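You operate a simulated robot arm through the tools that you are given. There is no shell and no other tool.

You run a simulated robot arm. Do the job below in one go: nothing can be reset, and whatever is moved stays where it is left.

## Task
Run the pump motor at LOW, MID and HIGH in turn, then switch the pump board off.
Fine: The board on the blue stand. Red rotary switch and green pump switch on first and both off at the end. A second or more at each setting; the dial stays at HIGH.

It is judged by the outcome, as a careful person would: the job done as asked, and still so three seconds after it is handed in. It fails if anything else is knocked over, pushed out of place, dropped, spilled or broken.

## Robot
A 6-joint arm with a three-finger gripper, fixed in place. Base frame: the origin is at the foot of the arm, x ahead of it, y to its left, z up. Readings come in cm, degrees, newtons and seconds.
Its first joint turns from -166.0 to 166.0 degrees. Payload 4.89 kg.
The TCP is the grasp point between the finger pads, 3 cm short of the fingertips. In the tool frame z runs along the fingers and y along their closing line. Largest opening 16.4 cm; the body of the gripper starts 12.5 cm behind the TCP.
Orientation is that of the tool frame in the base frame, as a unit quaternion [x, y, z, w]. With the fingers straight down and closing along the base's y, the tool's x points along the base's -x, its y along +y and its z along -z.

## Interface
- The arm moves only by the tool apply_moves. Its argument "steps" is a list of rows, each a list of 3 entries, a list of its own where there are three numbers: the shift along the tool's x, y, z in cm, then the turn, a rotation vector about the tool's x, y, z in degrees, then the gripper command, from -1 (fully open) to 1 (shut), values between in proportion. In form: [[[tx, ty, tz], [ax, ay, az], hand], ...]. A call has 1 to 20 rows; each row shifts and turns the commanded pose from where the row before left it, along the tool's axes as they then stand. Each row takes 0.2 s and may step no farther than 5 cm and 8.6 degrees from the row before; otherwise, or with a gripper value out of range, the whole call is refused. Where a pose cannot be reached the arm comes as near as it can. A force on the tool above 40 N (or 10 N above the force at the start of the call, whichever is more), or a blocked arm, ends the call early, and 0.2 s more pass. Each finger travels about 10.8 cm/s and halts on what it meets, pressing with about 39 N; the grip force reading is that of the motor and also rises with nothing between the fingers. The clock runs only during rows and for 0.2 s after the last one: add rows that do not move to give the fingers time. The reply holds the time, the measured pose of the TCP, the force on the tool along the base axes, the opening and the grip force, in the units named above and with some noise, with the torque about the TCP (base axes, N m) and any sound that the robot's microphone picked up.
- Cameras (640 x 400 px; columns grow to the right, rows downward): "scene" is fixed at [40.14, 64.98, 150.34]; the picture's right is [-0.75, -0.67, 0.00], its down [-0.44, 0.49, -0.75] and it looks along [0.50, -0.56, -0.66] (base axes); focal length 332 px, centre (320, 200). "wrist" rides on the gripper at [7.6, -0.2, -15.2] in the tool frame; the picture's right is [0.02, 1.00, 0.00], its down [-0.88, 0.02, -0.47] and it looks along [-0.47, 0.01, 0.88] (tool axes); focal length 247 px, centre (320, 200).
- get_image(camera): a new picture of that camera. It takes no simulated time.
- raise_lower(by): slides the trunk up (or, below 0, down) by that many cm; the arm rides with it, the base frame stays. It gives what a move gives, with no picture.
- probe_pixels(camera, pixels): for up to 12 pixels [column, row] of the newest picture of that camera ("zoom" is the newest enlarged one), the place [x, y, z] in the base frame of the surface seen there, good to about 0.2 cm. It takes no simulated time.
- inspect(camera, box): a new picture of the part [left, top, right, bottom] of that camera's present view, enlarged. It takes no simulated time.
- job_done(): hands the job in; it is judged then, once.

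Leave the gripper open and the arm clear of the work at the hand-in unless told otherwise.

The tools are called after "Call:" by a JSON object that holds its "op" and its "data". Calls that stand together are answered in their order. apply_moves: Moves the arm, as the interface text tells. Its arguments: {"type":"object","properties":{"steps":{"type":"array","items":{"type":"array"}}},"required":["steps"]} The other tools are called the same way: raise_lower (by) slides the trunk up or down; get_image (camera) takes a picture; probe_pixels (camera, pixels) gives the place of the surface under pixels of a picture; inspect (camera, box) takes an enlarged picture of a part of a camera's view; job_done () hands the job in.

At the start:

```text
t: 0.0
eef_pos: [55.73, 17.62, 123.98]
tool_rot: [0.0, 1.0, 0.0, -0.001]
contact_force: [0.5, -0.4, 0.2]
wrist_torque: [0.03, -0.01, -0.01]
width: 16.4
grasp_force: 0.0
trunk travel left (down, up): [-17.5, 21.5]
```

scene: 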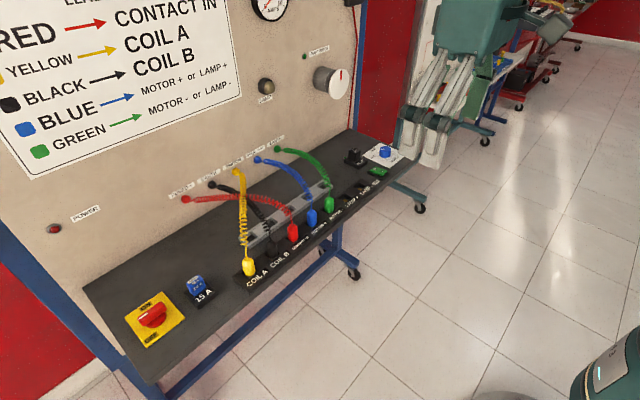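
wrist: 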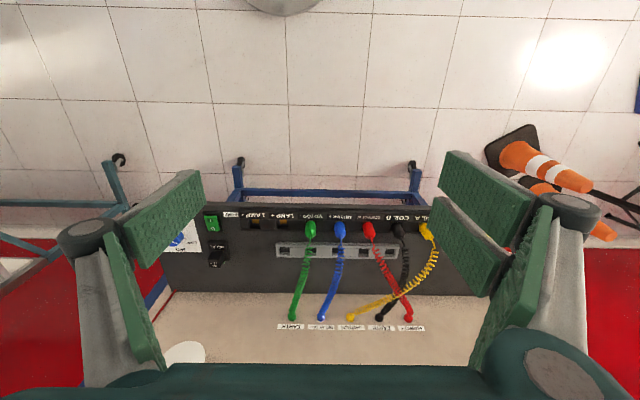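

I see a board on a blue stand with a red rotary switch at the left (scene ~152,316), a blue breaker marked 15 A, and, at the far right, a black switch, a blue knob and a green switch. I'll enlarge both ends before doing anything.

Call:
{"op": "inspect", "data": {"camera": "scene", "box": [310, 120, 430, 195]}}

Call:
{"op": "inspect", "data": {"camera": "scene", "box": [100, 250, 260, 350]}}

Call:
{"op": "inspect", "data": {"camera": "scene", "box": [230, 0, 390, 100]}}

Call:
{"op": "inspect", "data": {"camera": "wrist", "box": [150, 190, 310, 290]}}

```text
5.33 times, centred on (370, 158) of scene
```

zoom: 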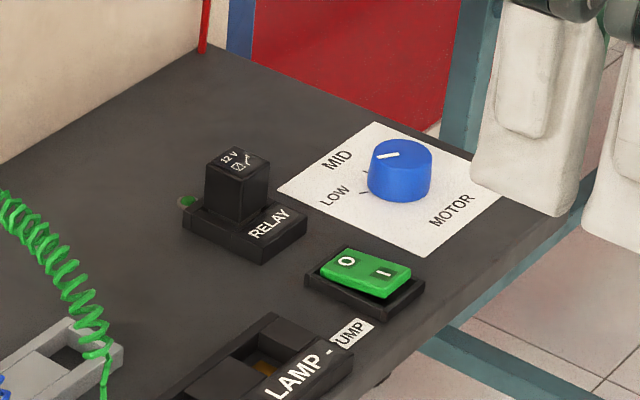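

```text
4.00 times, centred on (180, 300) of scene
```

zoom: 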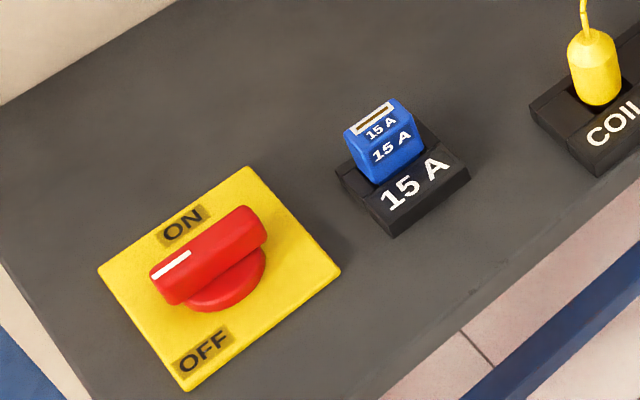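

```text
4.00 times, centred on (310, 50) of scene
```

zoom: 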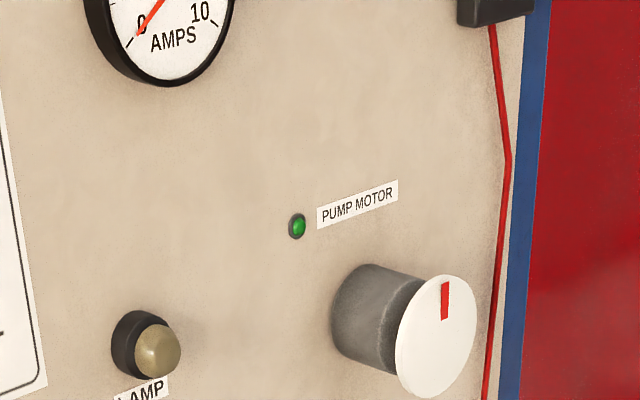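

```text
4.00 times, centred on (230, 240) of wrist
```

zoom: 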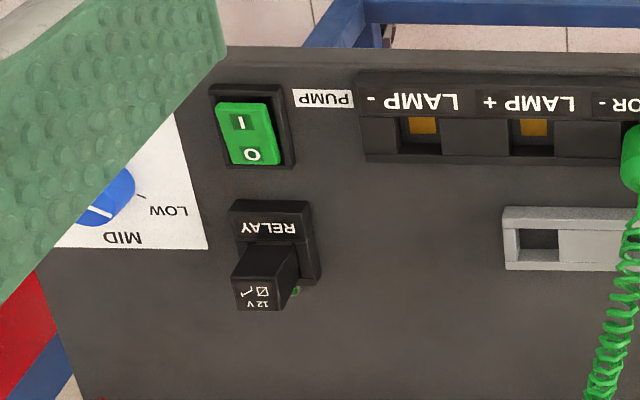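

The dial's white mark seems to point to MID or a little past it, and the red switch's mark lies between ON and OFF. I'll measure the board surface, the red switch, the green rocker and the dial.

Call:
{"op": "inspect", "data": {"camera": "scene", "box": [110, 280, 206, 340]}}

Call:
{"op": "probe_pixels", "data": {"camera": "scene", "pixels": [[85, 288], [152, 382], [352, 132], [424, 165], [146, 305], [152, 342], [125, 317], [184, 318], [147, 347], [161, 293], [300, 230], [370, 150]]}}

```text
6.67 times, centred on (158, 310) of scene
```

zoom: 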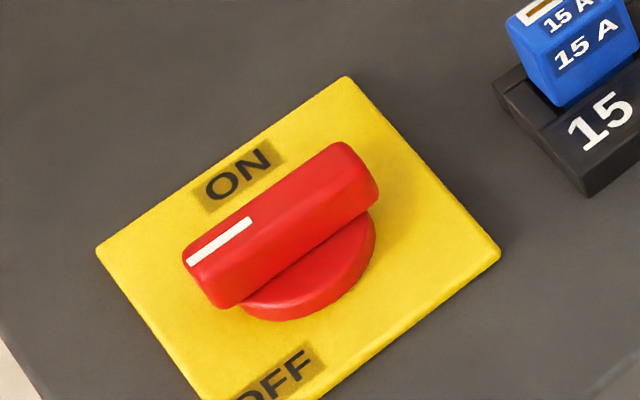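

```text
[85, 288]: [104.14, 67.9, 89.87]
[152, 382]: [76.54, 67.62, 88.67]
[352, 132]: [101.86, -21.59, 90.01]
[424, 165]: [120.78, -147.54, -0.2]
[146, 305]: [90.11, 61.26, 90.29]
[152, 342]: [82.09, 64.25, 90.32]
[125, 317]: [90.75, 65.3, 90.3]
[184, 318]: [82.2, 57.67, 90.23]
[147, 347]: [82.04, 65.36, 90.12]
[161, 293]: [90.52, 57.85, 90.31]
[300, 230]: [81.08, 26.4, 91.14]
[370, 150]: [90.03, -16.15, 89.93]
```

Call:
{"op": "probe_pixels", "data": {"camera": "zoom", "pixels": [[195, 260], [250, 220], [340, 150], [370, 190], [220, 295], [280, 305], [300, 210], [238, 180], [285, 370], [230, 240], [345, 180], [360, 250]]}}

Call:
{"op": "inspect", "data": {"camera": "scene", "box": [340, 135, 420, 185]}}

```text
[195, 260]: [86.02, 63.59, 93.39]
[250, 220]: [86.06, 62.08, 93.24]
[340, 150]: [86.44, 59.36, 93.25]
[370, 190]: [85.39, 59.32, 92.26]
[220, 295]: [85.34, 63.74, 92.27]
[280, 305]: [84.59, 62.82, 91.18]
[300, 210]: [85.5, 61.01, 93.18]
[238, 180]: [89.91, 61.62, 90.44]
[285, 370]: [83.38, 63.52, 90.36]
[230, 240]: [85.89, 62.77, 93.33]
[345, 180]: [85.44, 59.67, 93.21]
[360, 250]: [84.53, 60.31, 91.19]
```

```text
8.00 times, centred on (380, 160) of scene
```

zoom: 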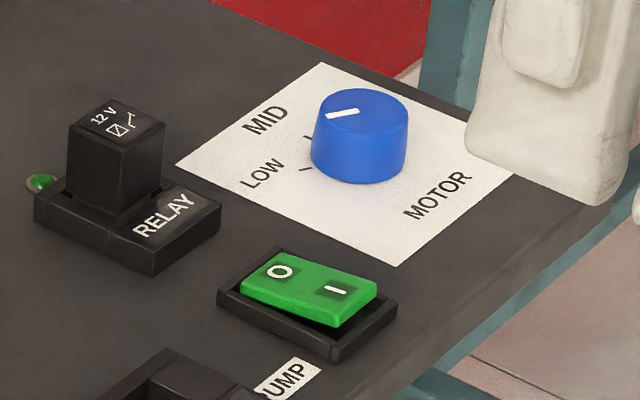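

Call:
{"op": "probe_pixels", "data": {"camera": "zoom", "pixels": [[328, 116], [357, 111], [366, 90], [405, 115], [360, 125], [318, 110], [306, 169], [308, 138], [265, 120], [262, 173], [315, 160], [400, 170]]}}

Call:
{"op": "inspect", "data": {"camera": "scene", "box": [356, 135, 412, 170]}}

```text
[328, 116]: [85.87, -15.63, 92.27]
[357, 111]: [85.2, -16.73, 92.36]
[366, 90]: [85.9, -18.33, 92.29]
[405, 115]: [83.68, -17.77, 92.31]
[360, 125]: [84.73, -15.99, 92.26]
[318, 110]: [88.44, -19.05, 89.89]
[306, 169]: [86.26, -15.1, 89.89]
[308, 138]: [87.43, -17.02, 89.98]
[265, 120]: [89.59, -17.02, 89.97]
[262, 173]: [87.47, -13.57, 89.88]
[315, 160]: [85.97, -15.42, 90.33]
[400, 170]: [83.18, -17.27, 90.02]
```

```text
11.43 times, centred on (384, 152) of scene
```

zoom: 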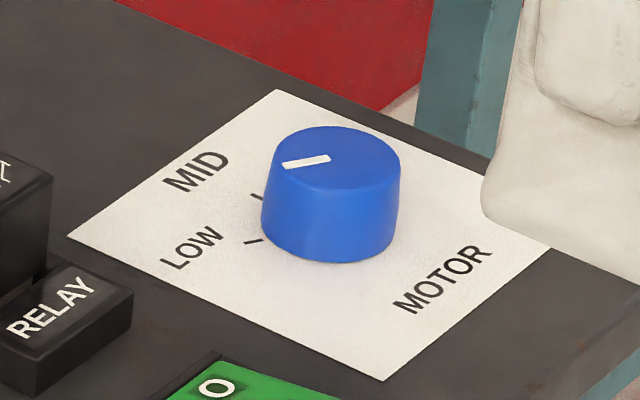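

Readings so far:
- **Board:** the top is level at z≈90.
- **Red switch:** the handle lies along y at about (86, 61.5), with its mark toward +y. ON is toward the wall (+x).
- **Dial:** the mark lines up with the LOW tick, and the MID tick points toward the wall.

Next I'll measure the rocker, the relay and the arm itself for reach.

Call:
{"op": "inspect", "data": {"camera": "scene", "box": [340, 135, 420, 185]}}

Call:
{"op": "probe_pixels", "data": {"camera": "zoom", "pixels": [[280, 270], [335, 290], [245, 288], [338, 318], [375, 285], [262, 255], [222, 290], [340, 350], [120, 110], [150, 170], [150, 260], [215, 210]]}}

Call:
{"op": "probe_pixels", "data": {"camera": "scene", "pixels": [[610, 370], [585, 395], [630, 345], [500, 397], [335, 82], [55, 228], [330, 200], [247, 262], [238, 173], [200, 198]]}}

```text
8.00 times, centred on (380, 160) of scene
```

zoom: 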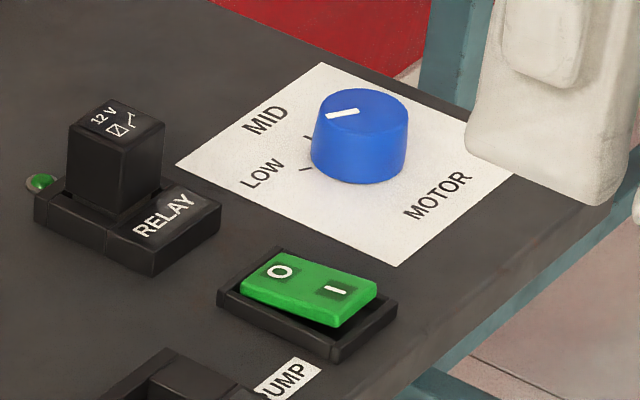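

```text
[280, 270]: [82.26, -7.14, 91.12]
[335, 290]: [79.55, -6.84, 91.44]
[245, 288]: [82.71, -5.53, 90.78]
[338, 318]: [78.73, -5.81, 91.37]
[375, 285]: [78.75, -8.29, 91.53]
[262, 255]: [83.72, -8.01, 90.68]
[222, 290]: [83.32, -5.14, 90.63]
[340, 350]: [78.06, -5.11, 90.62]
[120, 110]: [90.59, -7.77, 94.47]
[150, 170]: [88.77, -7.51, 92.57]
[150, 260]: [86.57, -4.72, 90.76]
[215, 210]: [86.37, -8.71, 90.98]
```

```text
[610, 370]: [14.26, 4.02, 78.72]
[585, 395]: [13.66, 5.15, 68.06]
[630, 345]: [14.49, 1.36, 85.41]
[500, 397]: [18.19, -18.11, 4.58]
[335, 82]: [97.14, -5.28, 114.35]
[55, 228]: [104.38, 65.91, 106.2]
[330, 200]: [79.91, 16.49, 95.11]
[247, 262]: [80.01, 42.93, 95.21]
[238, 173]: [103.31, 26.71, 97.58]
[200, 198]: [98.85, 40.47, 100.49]
```

The rocker sits with its I end high, at x≈78.7, so it is off. The tallest plugs reach z≈95 and the wires about 100. I'll move at a safe height toward the red switch, at about (80, 55, 112), to test the reach.

Call:
{"op": "apply_moves", "data": {"steps": [[[-2.43, 3.74, 1.2], [0, 0, 0], -1], [[-2.43, 3.74, 1.2], [0, 0, 0], -1], [[-2.43, 3.74, 1.2], [0, 0, 0], -1], [[-2.43, 3.74, 1.2], [0, 0, 0], -1], [[-2.43, 3.74, 1.2], [0, 0, 0], -1], [[-2.43, 3.74, 1.2], [0, 0, 0], -1], [[-2.43, 3.74, 1.2], [0, 0, 0], -1], [[-2.43, 3.74, 1.2], [0, 0, 0], -1], [[-2.43, 3.74, 1.2], [0, 0, 0], -1], [[-2.43, 3.74, 1.2], [0, 0, 0], -1], [[0, 0, 0], [0, 0, 0], -1]]}}

Call:
{"op": "get_image", "data": {"camera": "wrist"}}

Call:
{"op": "get_image", "data": {"camera": "scene"}}

```text
t: 2.4
eef_pos: [79.95, 55.18, 111.76]
tool_rot: [0.0, 1.0, 0.0, -0.001]
contact_force: [1.2, 1.3, -0.4]
wrist_torque: [-0.12, 0.13, -0.01]
width: 16.41
grasp_force: 0.0
trunk travel left (down, up): [-17.5, 21.5]
```

```text
taken
```

wrist: 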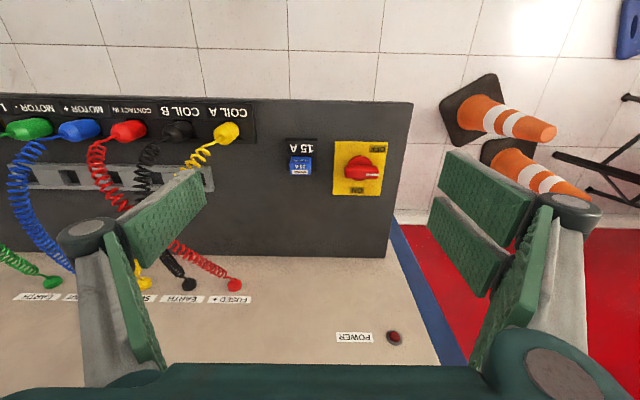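

```text
taken
```

scene: 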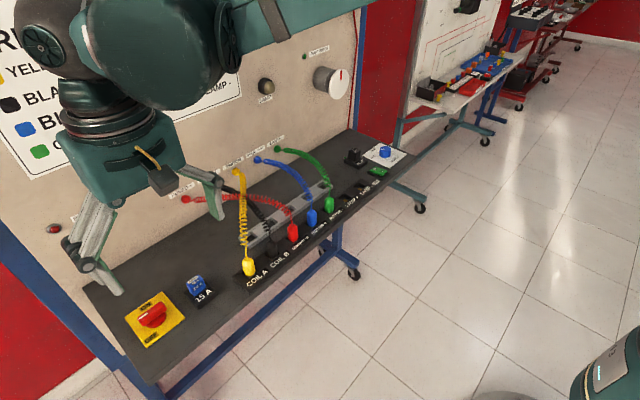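

The arm reached a radius of 97 cm without trouble. I'll look closely at the red switch in the wrist view at (360,168).

Call:
{"op": "inspect", "data": {"camera": "wrist", "box": [280, 130, 400, 205]}}

Call:
{"op": "probe_pixels", "data": {"camera": "zoom", "pixels": [[290, 110], [510, 110], [530, 200], [410, 320], [345, 200], [400, 155], [500, 185], [500, 232], [525, 215], [440, 245], [350, 230], [400, 240]]}}

```text
5.33 times, centred on (340, 168) of wrist
```

zoom: 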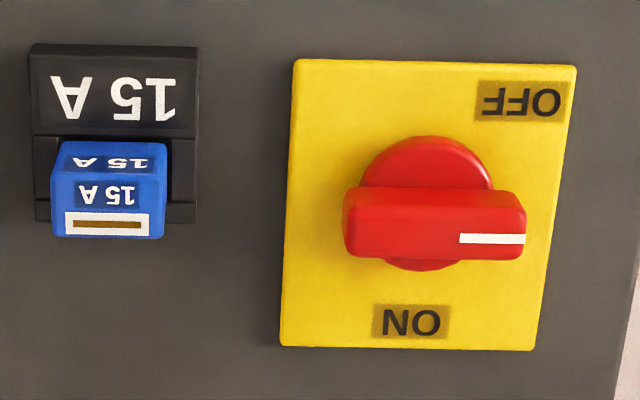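

```text
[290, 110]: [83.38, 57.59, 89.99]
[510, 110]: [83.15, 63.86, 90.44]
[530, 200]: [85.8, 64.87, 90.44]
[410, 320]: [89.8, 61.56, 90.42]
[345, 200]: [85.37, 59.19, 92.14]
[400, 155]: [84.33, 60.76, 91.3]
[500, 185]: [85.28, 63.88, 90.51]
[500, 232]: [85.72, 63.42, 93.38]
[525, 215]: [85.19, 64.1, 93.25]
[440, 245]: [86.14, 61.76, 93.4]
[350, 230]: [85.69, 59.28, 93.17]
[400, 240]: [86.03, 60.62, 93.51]
```

The switch is clear: the white mark points to +y (left), ON is at the wall side, and the handle's centre is at about (86.0, 61.6) with its top at z=93.4. I'll move above it at z≈106, turn the tool a quarter turn so the fingers close across the handle, and narrow the opening to about 6 cm.

Call:
{"op": "apply_moves", "data": {"steps": [[[-2.02, 2.14, 2], [0, 0, 0], 0.27], [[-2.02, 2.14, 2], [0, 0, 0], 0.27], [[-2.02, 2.14, 2], [0, 0, 0], 0.27], [[0, 0, 0], [0, 0, -8.182], 0.27], [[0, 0, 0], [0, 0, -8.182], 0.27], [[0, 0, 0], [0, 0, -8.182], 0.27], [[0, 0, 0], [0, 0, -8.182], 0.27], [[0, 0, 0], [0, 0, -8.182], 0.27], [[0, 0, 0], [0, 0, -8.182], 0.27], [[0, 0, 0], [0, 0, -8.182], 0.27], [[0, 0, 0], [0, 0, -8.182], 0.27], [[0, 0, 0], [0, 0, -8.182], 0.27], [[0, 0, 0], [0, 0, -8.182], 0.27], [[0, 0, 0], [0, 0, -8.18], 0.27], [[0, 0, 0], [0, 0, 0], 0.27]]}}

Call:
{"op": "get_image", "data": {"camera": "wrist"}}

Call:
{"op": "get_image", "data": {"camera": "scene"}}

```text
t: 5.6
eef_pos: [86.02, 61.4, 106.01]
tool_rot: [0.707, -0.707, 0.001, 0.0]
contact_force: [-0.2, -0.1, -0.5]
wrist_torque: [0.0, 0.02, 0.0]
width: 5.98
grasp_force: 0.1
trunk travel left (down, up): [-17.5, 21.5]
```

```text
taken
```

wrist: 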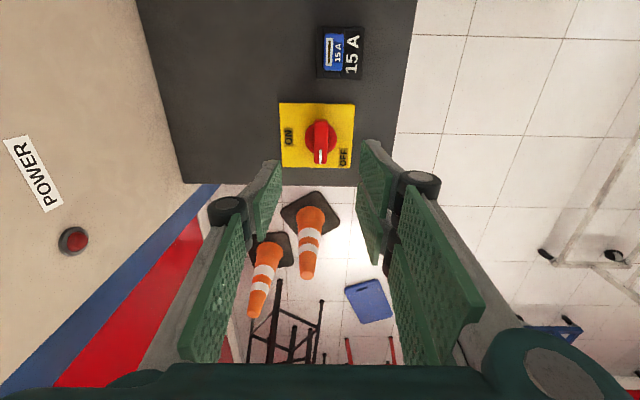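

```text
taken
```

scene: 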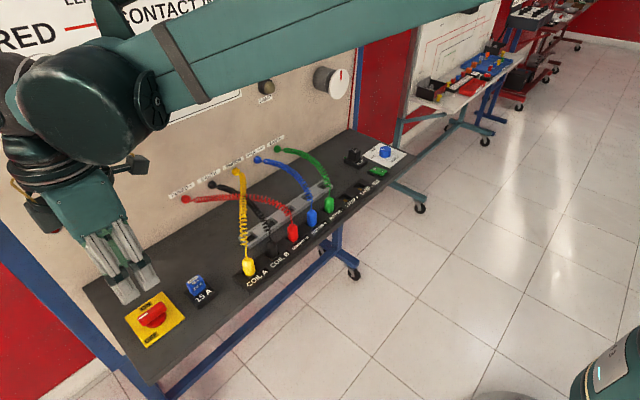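

The reach is good here, and the tool is at (86.0, 61.4, 106). I'll lower to z≈97 first and look before going around the handle.

Call:
{"op": "apply_moves", "data": {"steps": [[[-0.1, 0, 3], [0, 0, 0], 0.27], [[-0.1, 0, 3], [0, 0, 0], 0.27], [[0, 0, 3], [0, 0, 0], 0.27], [[0, 0, 0], [0, 0, 0], 0.27]]}}

Call:
{"op": "get_image", "data": {"camera": "wrist"}}

Call:
{"op": "inspect", "data": {"camera": "scene", "box": [80, 250, 240, 350]}}

```text
t: 6.6
eef_pos: [86.05, 61.58, 97.04]
tool_rot: [-0.707, 0.707, -0.001, 0.0]
contact_force: [0.6, 0.2, 0.2]
wrist_torque: [-0.05, 0.01, 0.02]
width: 5.97
grasp_force: 0.1
trunk travel left (down, up): [-17.5, 21.5]
```

```text
taken
```

wrist: 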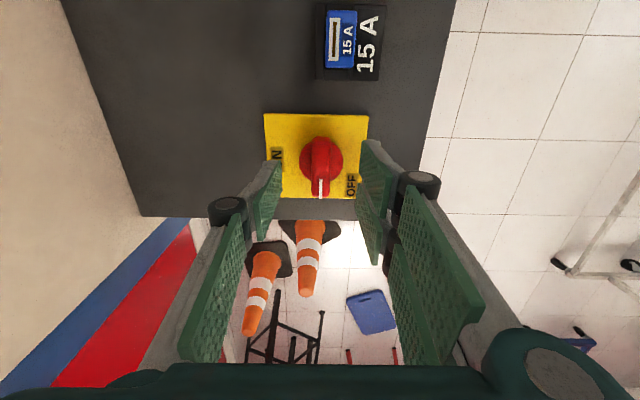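

```text
4.00 times, centred on (160, 300) of scene
```

zoom: 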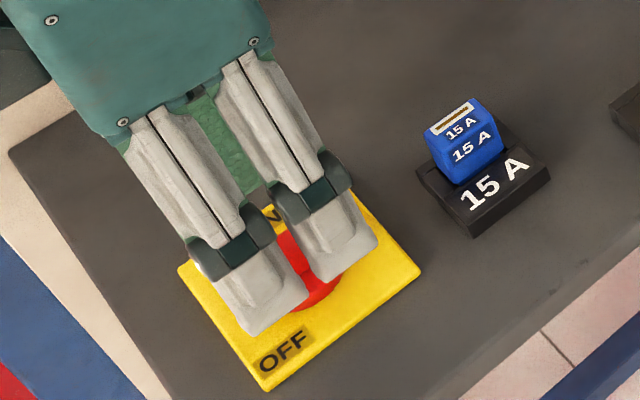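

The fingers straddle the handle. I'll lower to z≈94.6 and close part-way to about 2 cm.

Call:
{"op": "apply_moves", "data": {"steps": [[[0, 0, 1.2], [0, 0, 0], 0.27], [[0, 0, 1.2], [0, 0, 0], 0.27], [[0, 0, 0], [0, 0, 0], 0.5], [[0, 0, 0], [0, 0, 0], 0.72], [[0, 0, 0], [0, 0, 0], 0.76], [[0, 0, 0], [0, 0, 0], 0.76]]}}

Call:
{"op": "inspect", "data": {"camera": "wrist", "box": [240, 110, 400, 210]}}

```text
t: 8.0
eef_pos: [86.04, 61.55, 94.61]
tool_rot: [0.707, -0.707, -0.001, 0.0]
contact_force: [-0.7, -0.5, -0.2]
wrist_torque: [-0.02, 0.0, 0.02]
width: 1.95
grasp_force: 0.1
trunk travel left (down, up): [-17.5, 21.5]
```

```text
4.00 times, centred on (320, 160) of wrist
```

zoom: 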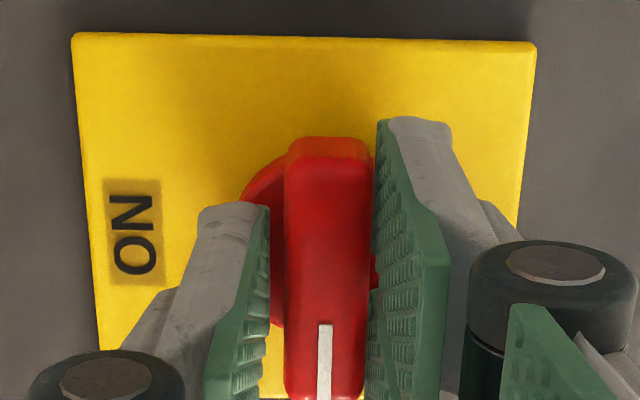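

The left pad, on the ON side, has a gap of about 0.3 cm, and the right pad is nearly touching. I'll shift 0.15 cm toward −x to centre, then close.

Call:
{"op": "apply_moves", "data": {"steps": [[[0, 0.15, 0], [0, 0, 0], 0.76], [[0, 0, 0], [0, 0, 0], 0.8], [[0, 0, 0], [0, 0, 0], 0.83], [[0, 0, 0], [0, 0, 0], 0.87], [[0, 0, 0], [0, 0, 0], 0.87]]}}

Call:
{"op": "inspect", "data": {"camera": "wrist", "box": [240, 110, 400, 210]}}

```text
t: 9.2
eef_pos: [85.96, 61.5, 94.74]
tool_rot: [-0.707, 0.707, 0.0, 0.0]
contact_force: [-10.8, -3.5, -5.1]
wrist_torque: [-0.14, 0.3, -0.02]
width: 1.57
grasp_force: 44.8
trunk travel left (down, up): [-17.5, 21.5]
```

```text
4.00 times, centred on (320, 160) of wrist
```

zoom: 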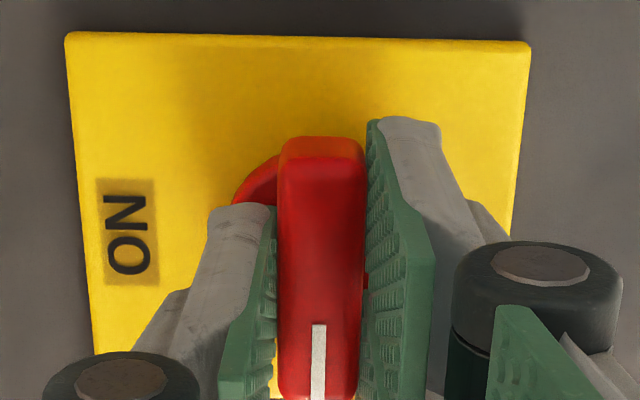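

The handle is gripped at 1.57 cm with about 11 N of side load. I'll ease 0.08 cm and turn clockwise seen from above, toward ON, with a first 15° test.

Call:
{"op": "apply_moves", "data": {"steps": [[[0, 0.08, 0], [0, 0, 0], 0.87], [[0, 0, 0], [0, 0, 5], 0.87], [[0, 0, 0], [0, 0, 5], 0.87], [[0, 0, 0], [0, 0, 5], 0.87]]}}

Call:
{"op": "inspect", "data": {"camera": "wrist", "box": [240, 110, 400, 210]}}

```text
t: 10.2
eef_pos: [86.11, 61.58, 94.65]
tool_rot: [-0.608, 0.794, 0.0, 0.001]
contact_force: [32.6, 2.3, 17.3]
wrist_torque: [-0.91, -0.68, 0.04]
width: 1.56
grasp_force: 44.9
trunk travel left (down, up): [-17.5, 21.5]
```

```text
4.00 times, centred on (320, 160) of wrist
```

zoom: 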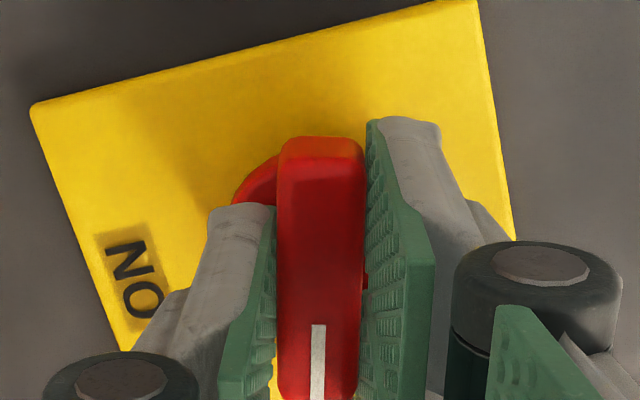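

The handle follows. The +33 N in x shows I've commanded about 0.3 cm too far toward −x, so the axis is nearer x≈86.2. I'll correct that and check the forces.

Call:
{"op": "apply_moves", "data": {"steps": [[[-0.07, -0.28, -0.1], [0, 0, 0], 0.87], [[0, 0, 0], [0, 0, 0], 0.87]]}}

```text
t: 10.8
eef_pos: [86.03, 61.55, 94.73]
tool_rot: [-0.609, 0.793, 0.001, -0.001]
contact_force: [-1.7, -19.3, -4.8]
wrist_torque: [0.27, -0.12, 0.02]
width: 1.6
grasp_force: 45.0
trunk travel left (down, up): [-17.5, 21.5]
```

The forces have dropped. I'll carry on turning another 20°.

Call:
{"op": "apply_moves", "data": {"steps": [[[0, 0, 0], [0, 0, 5], 0.87], [[0, 0, 0], [0, 0, 5], 0.87], [[0, 0, 0], [0, 0, 5], 0.87], [[0, 0, 0], [0, 0, 5], 0.87], [[0, 0, 0], [0, 0, 0], 0.87]]}}

Call:
{"op": "inspect", "data": {"camera": "wrist", "box": [240, 110, 400, 210]}}

```text
t: 12.0
eef_pos: [86.03, 61.6, 94.62]
tool_rot: [-0.461, 0.888, 0.0, 0.0]
contact_force: [-10.5, -32.1, -17.7]
wrist_torque: [-0.85, 0.37, 0.03]
width: 1.61
grasp_force: 44.4
trunk travel left (down, up): [-17.5, 21.5]
```

```text
4.00 times, centred on (320, 160) of wrist
```

zoom: 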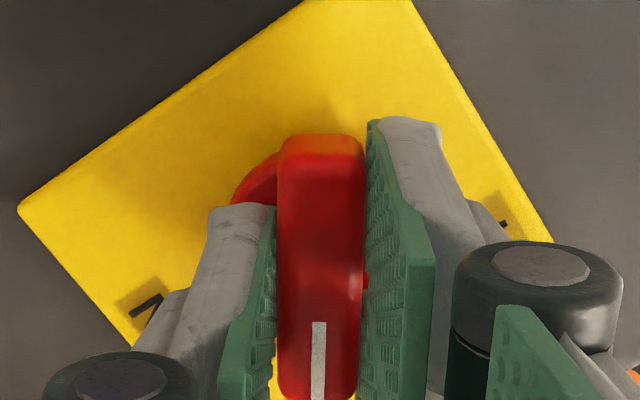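

It has turned 35° now and is tracking well. The −32 N in y means the command is too far toward +y, so I'll correct by about 0.2 cm and go another 20°.

Call:
{"op": "apply_moves", "data": {"steps": [[[0.226, -0.06, 0.08], [0, 0, 0], 0.87], [[0, 0, 0], [0, 0, 5], 0.87], [[0, 0, 0], [0, 0, 5], 0.87], [[0, 0, 0], [0, 0, 5], 0.87], [[0, 0, 0], [0, 0, 5], 0.87], [[0, 0, 0], [0, 0, 0], 0.87]]}}

```text
t: 13.4
eef_pos: [86.11, 61.51, 94.7]
tool_rot: [-0.3, 0.954, 0.0, 0.0]
contact_force: [27.5, 28.3, 10.8]
wrist_torque: [0.77, -0.75, -0.01]
width: 1.61
grasp_force: 44.8
trunk travel left (down, up): [-17.5, 21.5]
```

That's 55° turned, but I overcorrected slightly. I'll ease back 0.13 cm in x and y and turn another 18°.

Call:
{"op": "apply_moves", "data": {"steps": [[[-0.18, 0.03, -0.05], [0, 0, 0], 0.87], [[0, 0, 0], [0, 0, 6], 0.87], [[0, 0, 0], [0, 0, 6], 0.87], [[0, 0, 0], [0, 0, 6], 0.87], [[0, 0, 0], [0, 0, 0], 0.87]]}}

Call:
{"op": "inspect", "data": {"camera": "wrist", "box": [240, 110, 400, 210]}}

Call:
{"op": "get_image", "data": {"camera": "scene"}}

```text
t: 14.6
eef_pos: [86.05, 61.54, 94.72]
tool_rot: [-0.146, 0.989, -0.001, -0.001]
contact_force: [-26.7, -7.0, -20.4]
wrist_torque: [-0.29, 1.16, -0.01]
width: 1.59
grasp_force: 44.7
trunk travel left (down, up): [-17.5, 21.5]
```

```text
4.00 times, centred on (320, 160) of wrist
```

zoom: 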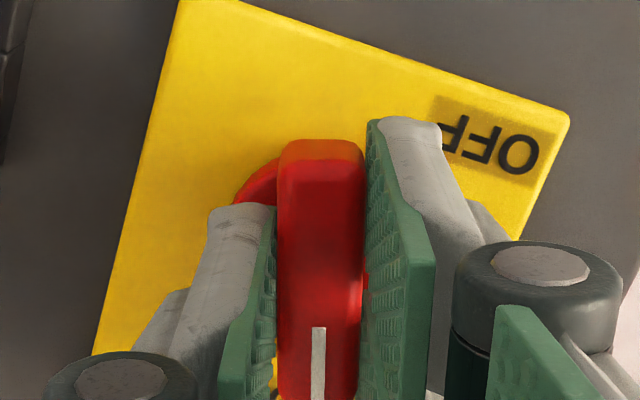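

```text
taken
```

scene: 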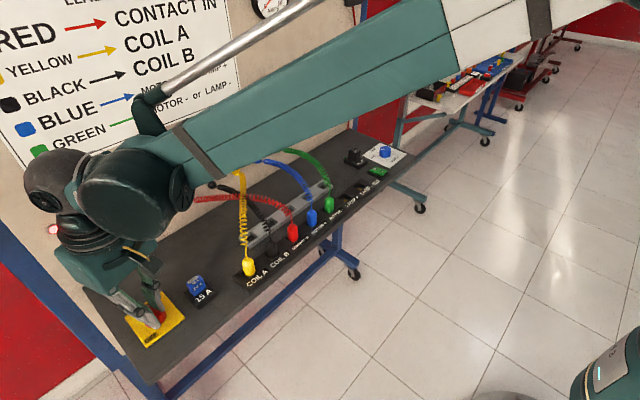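

The POWER lamp at scene (54,228) is now lit. I'll make a small force correction and finish the last 17° to bring the mark fully to ON.

Call:
{"op": "apply_moves", "data": {"steps": [[[0.1, 0.04, 0.06], [0, 0, 0], 0.87], [[0, 0, 0], [0, 0, 6], 0.87], [[0, 0, 0], [0, 0, 6], 0.87], [[0, 0, 0], [0, 0, 5], 0.87], [[0, 0, 0], [0, 0, 0], 0.87]]}}

Call:
{"op": "inspect", "data": {"camera": "wrist", "box": [240, 110, 400, 210]}}

Call:
{"op": "inspect", "data": {"camera": "scene", "box": [30, 200, 190, 300]}}

```text
t: 15.8
eef_pos: [86.09, 61.52, 94.68]
tool_rot: [0.001, 1.0, 0.0, 0.0]
contact_force: [-2.8, -11.8, -9.3]
wrist_torque: [-0.3, -1.07, 0.07]
width: 1.58
grasp_force: 44.9
trunk travel left (down, up): [-17.5, 21.5]
```

```text
4.00 times, centred on (320, 160) of wrist
```

zoom: 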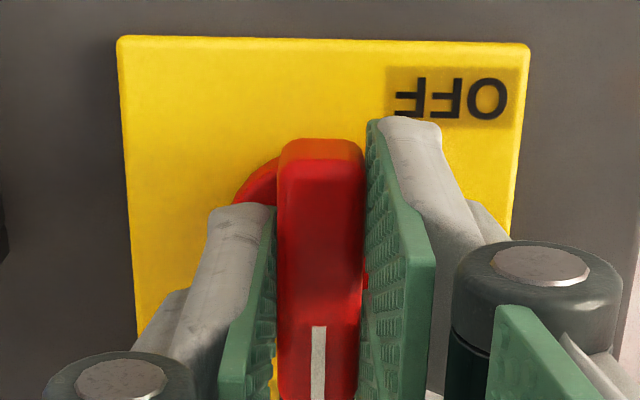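

```text
4.00 times, centred on (110, 250) of scene
```

zoom: 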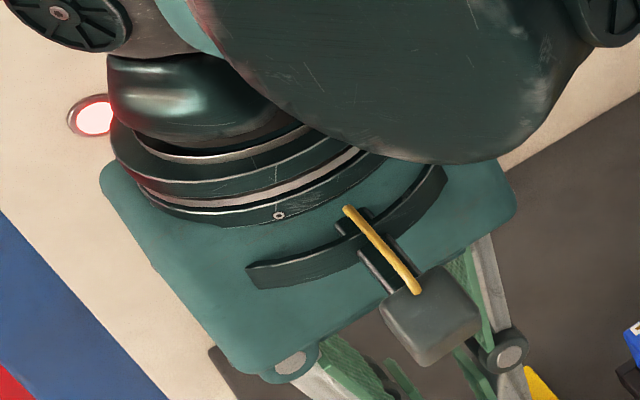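

The handle now points at ON and POWER is lit. I'll open the fingers and rise straight up.

Call:
{"op": "apply_moves", "data": {"steps": [[[0, 0, 0], [0, 0, 0], 0.6], [[0, 0, 0], [0, 0, 0], 0.5], [[0, 0, 0], [0, 0, 0], 0.5], [[0, 0, -3], [0, 0, 0], 0.5], [[0, 0, -4], [0, 0, 0], 0.5], [[0, 0, -4], [0, 0, 0], 0.5], [[0, 0, -4], [0, 0, 0], 0.5], [[4, -4, 0], [0, 0, 0], 0.5], [[0, 0, 0], [0, 0, 0], 0.5]]}}

Call:
{"op": "get_image", "data": {"camera": "wrist"}}

```text
refused: row 8 steps farther than a row can; nothing moved
```

```text
taken
```

wrist: 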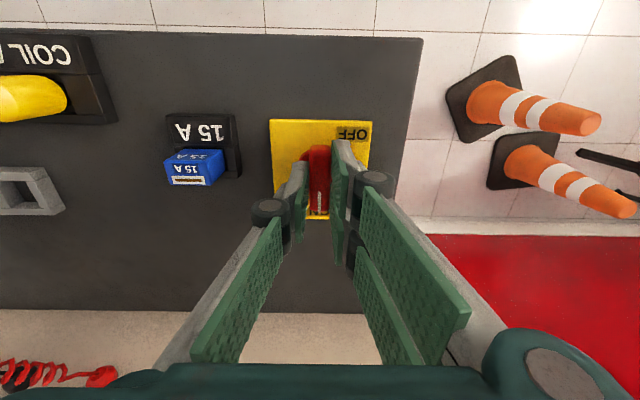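

The call was refused because one row stepped too far, and nothing moved. I'll repeat it with a smaller sideways step.

Call:
{"op": "apply_moves", "data": {"steps": [[[0, 0, 0], [0, 0, 0], 0.6], [[0, 0, 0], [0, 0, 0], 0.5], [[0, 0, 0], [0, 0, 0], 0.5], [[0, 0, -3], [0, 0, 0], 0.5], [[0, 0, -4], [0, 0, 0], 0.5], [[0, 0, -4], [0, 0, 0], 0.5], [[0, 0, -4], [0, 0, 0], 0.5], [[3, -3, 0], [0, 0, 0], 0.5], [[0, 0, 0], [0, 0, 0], 0.5]]}}

Call:
{"op": "get_image", "data": {"camera": "wrist"}}

Call:
{"op": "get_image", "data": {"camera": "scene"}}

```text
t: 17.8
eef_pos: [83.01, 58.22, 109.65]
tool_rot: [0.0, 1.0, 0.001, 0.0]
contact_force: [-0.5, -0.2, 0.8]
wrist_torque: [0.06, -0.08, -0.02]
width: 4.08
grasp_force: 0.2
trunk travel left (down, up): [-17.5, 21.5]
```

```text
taken
```

wrist: 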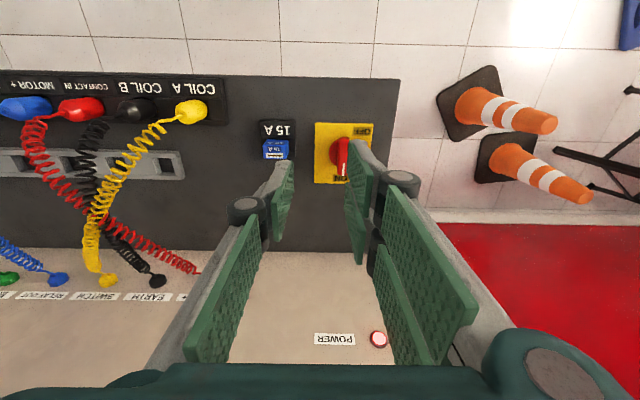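

```text
taken
```

scene: 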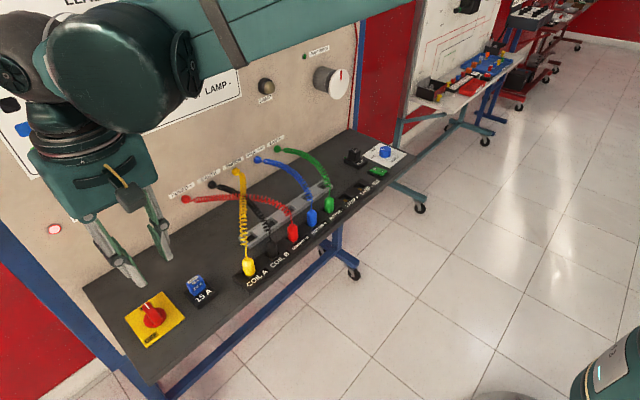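

The red switch is at ON and POWER is lit. Next I'll cross above the wires at z≈117 to the green pump switch, which is near (79.3, −6.9).

Call:
{"op": "apply_moves", "data": {"steps": [[[0.5, 0, -4], [0, 0, 0], 0.5], [[0.5, 0, -4], [0, 0, 0], 0.5], [[0.4, -4.65, 0], [0, 0, 0], 0.5], [[0.4, -4.65, 0], [0, 0, 0], 0.5], [[0.4, -4.65, 0], [0, 0, 0], 0.5], [[0.4, -4.65, 0], [0, 0, 0], 0.5], [[0.4, -4.65, 0], [0, 0, 0], 0.5], [[0.4, -4.65, 0], [0, 0, 0], 0.5], [[0.4, -4.65, 0], [0, 0, 0], 0.5], [[0.4, -4.65, 0], [0, 0, 0], 0.5], [[0.4, -4.65, 0], [0, 0, 0], 0.5], [[0.4, -4.65, 0], [0, 0, 0], 0.5], [[0.4, -4.65, 0], [0, 0, 0], 0.5], [[0.4, -4.65, 0], [0, 0, 0], 0.5], [[0.4, -4.65, 0], [0, 0, 0], 0.5], [[0.4, -4.65, 0], [0, 0, 0], 0.5], [[0, 0, 4], [0, 0, 0], 0.9], [[0, 0, 4], [0, 0, 0], 0.9], [[0, 0, 0], [0, 0, 0], 0.9]]}}

Call:
{"op": "get_image", "data": {"camera": "wrist"}}

Call:
{"op": "get_image", "data": {"camera": "scene"}}

```text
t: 21.8
eef_pos: [76.45, -6.24, 109.64]
tool_rot: [0.001, 1.0, -0.001, 0.0]
contact_force: [0.0, 0.0, -0.1]
wrist_torque: [0.05, 0.05, 0.0]
width: 0.82
grasp_force: 0.0
trunk travel left (down, up): [-17.5, 21.5]
```

```text
taken
```

wrist: 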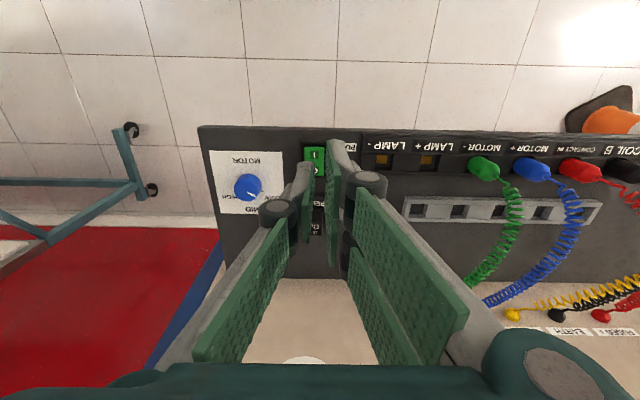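

```text
taken
```

scene: 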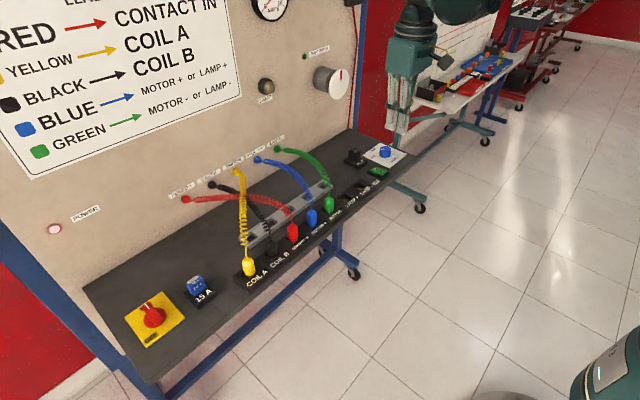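

I'll enlarge the wrist view of the dial at (248,187) and the rocker at (314,160) to fix their positions exactly.

Call:
{"op": "inspect", "data": {"camera": "wrist", "box": [200, 130, 360, 230]}}

Call:
{"op": "probe_pixels", "data": {"camera": "zoom", "pixels": [[420, 75], [500, 75], [420, 105], [425, 175], [140, 230], [250, 230], [190, 180], [190, 270], [190, 220], [160, 110], [460, 100], [460, 160]]}}

```text
4.00 times, centred on (280, 180) of wrist
```

zoom: 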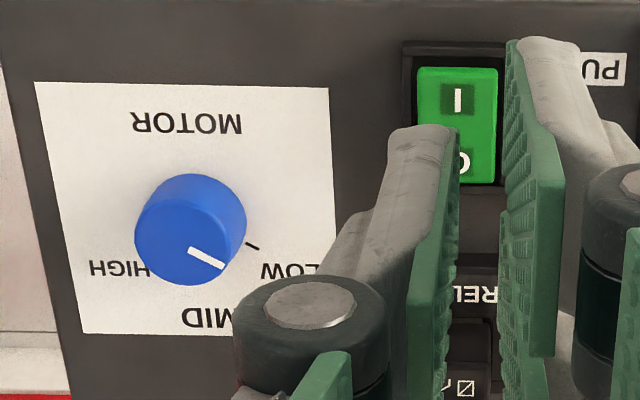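

```text
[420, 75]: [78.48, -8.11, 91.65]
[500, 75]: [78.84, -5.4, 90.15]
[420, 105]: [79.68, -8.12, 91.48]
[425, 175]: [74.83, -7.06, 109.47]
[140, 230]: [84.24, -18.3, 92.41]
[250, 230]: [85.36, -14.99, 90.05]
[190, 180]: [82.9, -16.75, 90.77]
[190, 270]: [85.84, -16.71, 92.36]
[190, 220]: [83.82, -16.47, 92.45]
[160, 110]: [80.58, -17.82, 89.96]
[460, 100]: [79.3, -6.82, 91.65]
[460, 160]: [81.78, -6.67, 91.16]
```

- **Rocker:** the I mark is at (79.3, −6.85), z≈91.6.
- **Dial:** the centre is near (85, −17.1) and the mark is at LOW. MID faces the wall and HIGH lies beyond it, so the dial turns clockwise from above.

I'll close the fingers, tilt 16° so the front edge leads, and stop just above the I end.

Call:
{"op": "apply_moves", "data": {"steps": [[[-2.87, -0.6, 0], [0, 0, 0], 1], [[0, 0, 4], [0, 0, 0], 1], [[0, 0, 4], [0, 0, 0], 1], [[0, 0, 3.5], [0, 0, 0], 1], [[0, 0, 0], [0, -8, 0], 1], [[0, 0, 0], [0, -8, 0], 1], [[0, 0, 0], [0, 0, 0], 1]]}}

Call:
{"op": "inspect", "data": {"camera": "wrist", "box": [220, 120, 420, 245]}}

Call:
{"op": "inspect", "data": {"camera": "scene", "box": [300, 100, 460, 200]}}

```text
t: 23.4
eef_pos: [79.12, -7.0, 98.16]
tool_rot: [0.0, 0.99, 0.001, 0.14]
contact_force: [-0.2, 0.1, 1.0]
wrist_torque: [-0.02, -0.04, 0.0]
width: 0.0
grasp_force: 38.7
trunk travel left (down, up): [-17.5, 21.5]
```

```text
3.20 times, centred on (320, 182) of wrist
```

zoom: 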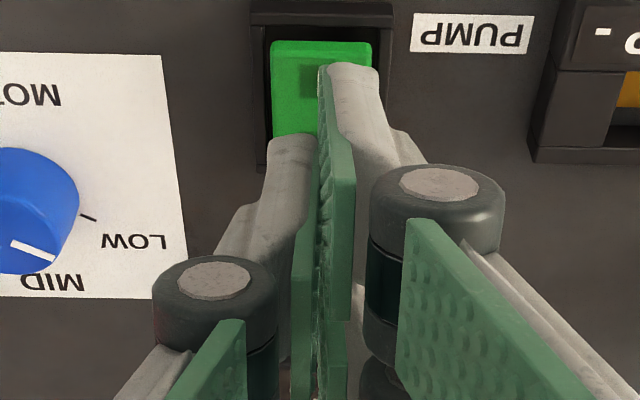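

```text
4.00 times, centred on (380, 150) of scene
```

zoom: 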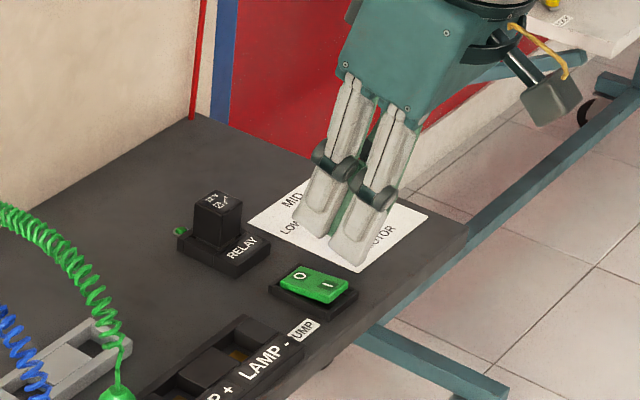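

It is lined up over the I end. I'll lower 3.1 cm to just above contact, then press in small steps.

Call:
{"op": "apply_moves", "data": {"steps": [[[0.276, 0, 0.961], [0, 0, 0], 1], [[0.276, 0, 0.961], [0, 0, 0], 1], [[0.276, 0, 0.961], [0, 0, 0], 1], [[0.055, 0, 0.192], [0, 0, 0], 1], [[0.055, 0, 0.192], [0, 0, 0], 1], [[0, 0, 0], [0, 0, 0], 1]]}}

Call:
{"op": "inspect", "data": {"camera": "scene", "box": [340, 135, 420, 185]}}

```text
t: 24.8
eef_pos: [79.23, -7.05, 94.66]
tool_rot: [0.0, 0.99, 0.0, 0.139]
contact_force: [0.7, 0.5, -0.2]
wrist_torque: [0.01, 0.04, 0.0]
width: 0.02
grasp_force: 38.7
trunk travel left (down, up): [-17.5, 21.5]
```

```text
8.00 times, centred on (380, 160) of scene
```

zoom: 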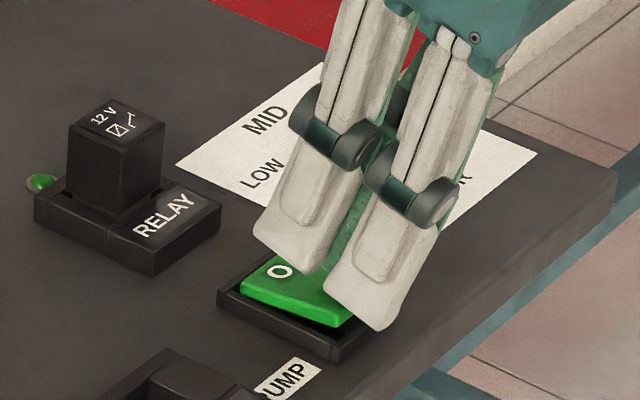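

There is no contact force yet and the tip is right at the I end. I'll keep pressing in 0.15 cm steps.

Call:
{"op": "apply_moves", "data": {"steps": [[[0.041, 0, 0.144], [0, 0, 0], 1], [[0.041, 0, 0.144], [0, 0, 0], 1], [[0.041, 0, 0.144], [0, 0, 0], 1], [[0.0, 0, 0], [0, 0, 0], 1]]}}

Call:
{"op": "inspect", "data": {"camera": "scene", "box": [340, 135, 420, 185]}}

Call:
{"op": "inspect", "data": {"camera": "scene", "box": [230, 0, 390, 100]}}

```text
t: 25.8
eef_pos: [79.28, -7.08, 94.39]
tool_rot: [0.001, 0.99, -0.001, 0.139]
contact_force: [0.3, 0.1, -0.1]
wrist_torque: [0.02, -0.03, -0.01]
width: 0.0
grasp_force: 38.9
trunk travel left (down, up): [-17.5, 21.5]
```

```text
8.00 times, centred on (380, 160) of scene
```

zoom: 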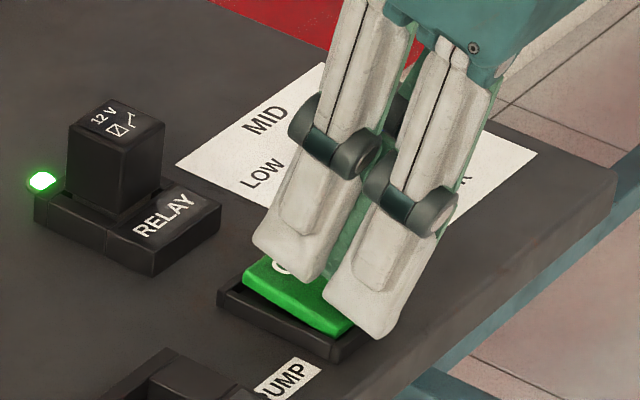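

```text
4.00 times, centred on (310, 50) of scene
```

zoom: 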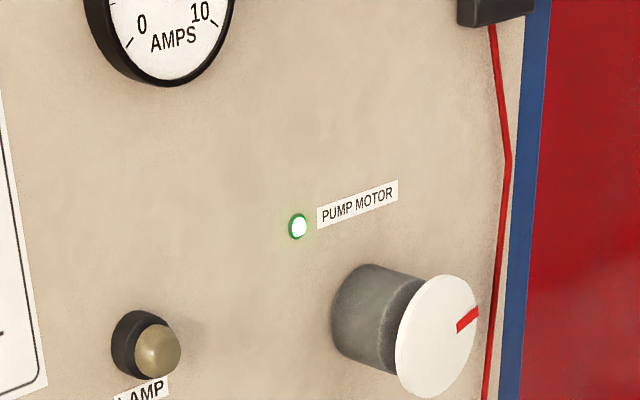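

The rocker flipped. The relay LED and the PUMP MOTOR lamp are lit, and the motor disc has turned, so it is running at LOW. I'll retreat upward, level the tool and open to about 6 cm.

Call:
{"op": "apply_moves", "data": {"steps": [[[-0.55, 0, -1.92], [0, 0, 0], 1], [[-1.1, 0, -3.84], [0, 0, 0], 1], [[-1.1, 0, -3.84], [0, 0, 0], 1], [[-0.83, 0, -2.88], [0, 8, 0], 0.5], [[0, 0, 0], [0, 8, 0], 0.3], [[0, 0, 0], [0, 0, 0], 0.3]]}}

Call:
{"op": "inspect", "data": {"camera": "scene", "box": [340, 135, 420, 185]}}

Call:
{"op": "inspect", "data": {"camera": "wrist", "box": [160, 130, 360, 255]}}

Call:
{"op": "inspect", "data": {"camera": "scene", "box": [230, 0, 390, 100]}}

```text
t: 27.2
eef_pos: [79.05, -6.96, 107.11]
tool_rot: [0.0, 1.0, 0.0, -0.001]
contact_force: [0.2, -0.4, 0.2]
wrist_torque: [0.02, 0.06, 0.0]
width: 5.74
grasp_force: 0.0
trunk travel left (down, up): [-17.5, 21.5]
```

```text
8.00 times, centred on (380, 160) of scene
```

zoom: 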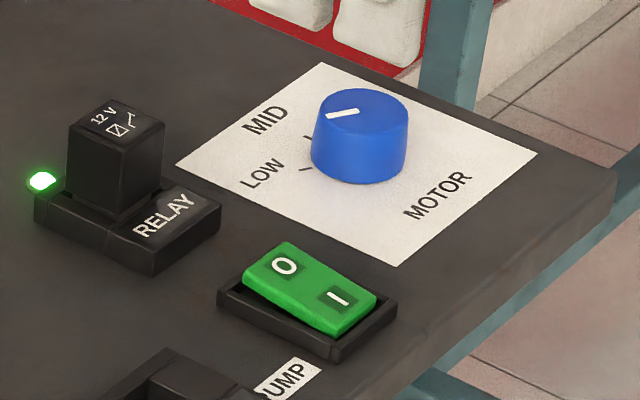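

```text
3.20 times, centred on (260, 192) of wrist
```

zoom: 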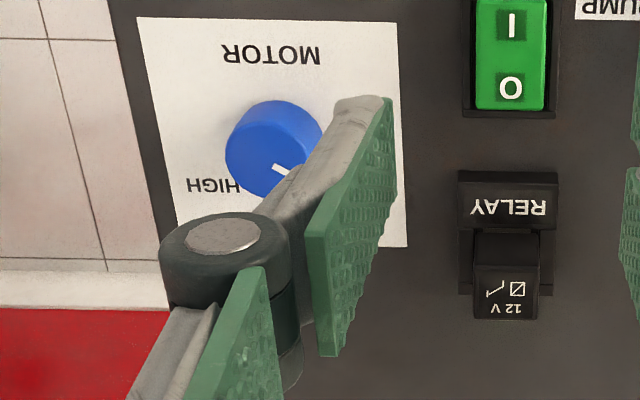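

```text
4.00 times, centred on (310, 50) of scene
```

zoom: 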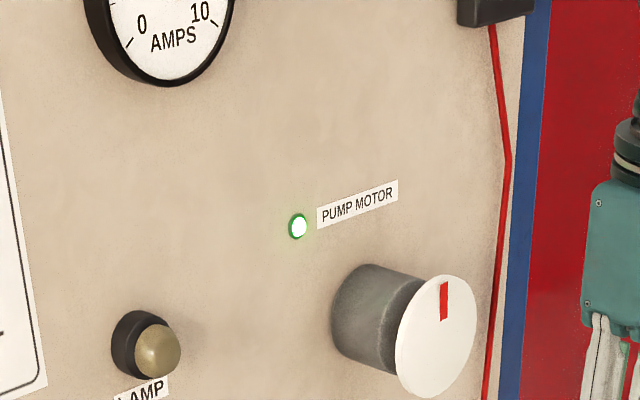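

It has been running at LOW for over a second. The rocker shows I pressed and the disc is turning. I'll move above the dial at about (85.0, −17.0), pre-turn the tool 57° counter-clockwise and look.

Call:
{"op": "apply_moves", "data": {"steps": [[[-1.98, -3.35, 0], [0, 0, 0], 0.2], [[-1.98, -3.35, 0], [0, 0, 0], 0.2], [[-1.98, -3.35, 0], [0, 0, 0], 0.2], [[0, 0, 0.5], [0, 0, -8.143], 0.2], [[0, 0, 0.5], [0, 0, -8.143], 0.2], [[0, 0, 0.5], [0, 0, -8.143], 0.2], [[0, 0, 0.5], [0, 0, -8.143], 0.2], [[0, 0, 0.5], [0, 0, -8.143], 0.2], [[0, 0, 0.5], [0, 0, -8.143], 0.2], [[0, 0, 0], [0, 0, -8.143], 0.2], [[0, 0, 0], [0, 0, 0], 0.2]]}}

Call:
{"op": "get_image", "data": {"camera": "wrist"}}

Call:
{"op": "inspect", "data": {"camera": "wrist", "box": [240, 110, 400, 210]}}

Call:
{"op": "get_image", "data": {"camera": "scene"}}

```text
t: 29.6
eef_pos: [85.19, -17.14, 104.44]
tool_rot: [-0.478, 0.879, 0.0, 0.0]
contact_force: [0.2, -0.2, -0.6]
wrist_torque: [0.01, 0.03, 0.03]
width: 6.56
grasp_force: 0.1
trunk travel left (down, up): [-17.5, 21.5]
```

```text
taken
```

wrist: 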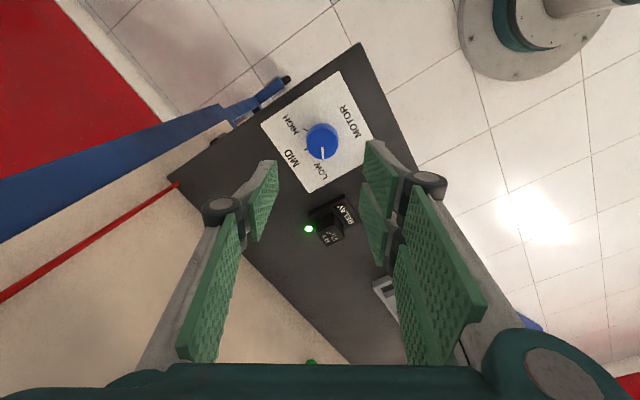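

```text
4.00 times, centred on (320, 160) of wrist
```

zoom: 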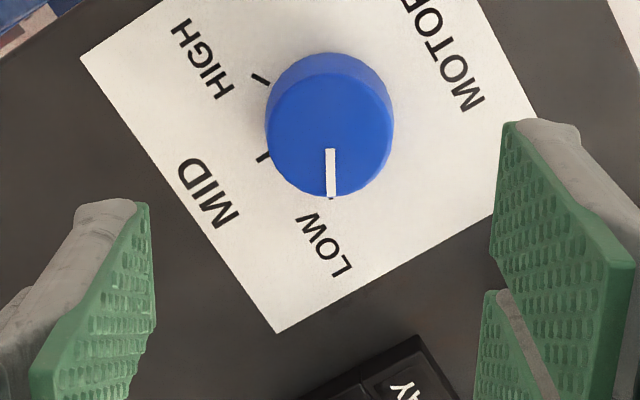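

```text
taken
```

scene: 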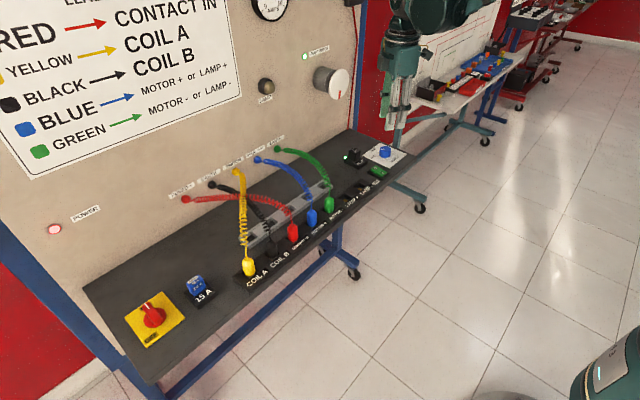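

I'll measure the knob's edges and the three ticks from this view.

Call:
{"op": "probe_pixels", "data": {"camera": "zoom", "pixels": [[270, 130], [388, 130], [330, 90], [330, 193], [331, 150], [331, 185], [260, 78], [262, 156], [330, 200], [330, 60], [275, 150], [383, 150]]}}

```text
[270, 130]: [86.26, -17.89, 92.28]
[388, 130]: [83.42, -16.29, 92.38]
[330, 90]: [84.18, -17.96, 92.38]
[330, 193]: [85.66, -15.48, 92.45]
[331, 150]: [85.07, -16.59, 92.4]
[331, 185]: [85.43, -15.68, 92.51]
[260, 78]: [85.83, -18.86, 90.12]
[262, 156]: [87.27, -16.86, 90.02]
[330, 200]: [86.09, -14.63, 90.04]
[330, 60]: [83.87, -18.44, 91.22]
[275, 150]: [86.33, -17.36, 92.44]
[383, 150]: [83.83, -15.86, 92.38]
```

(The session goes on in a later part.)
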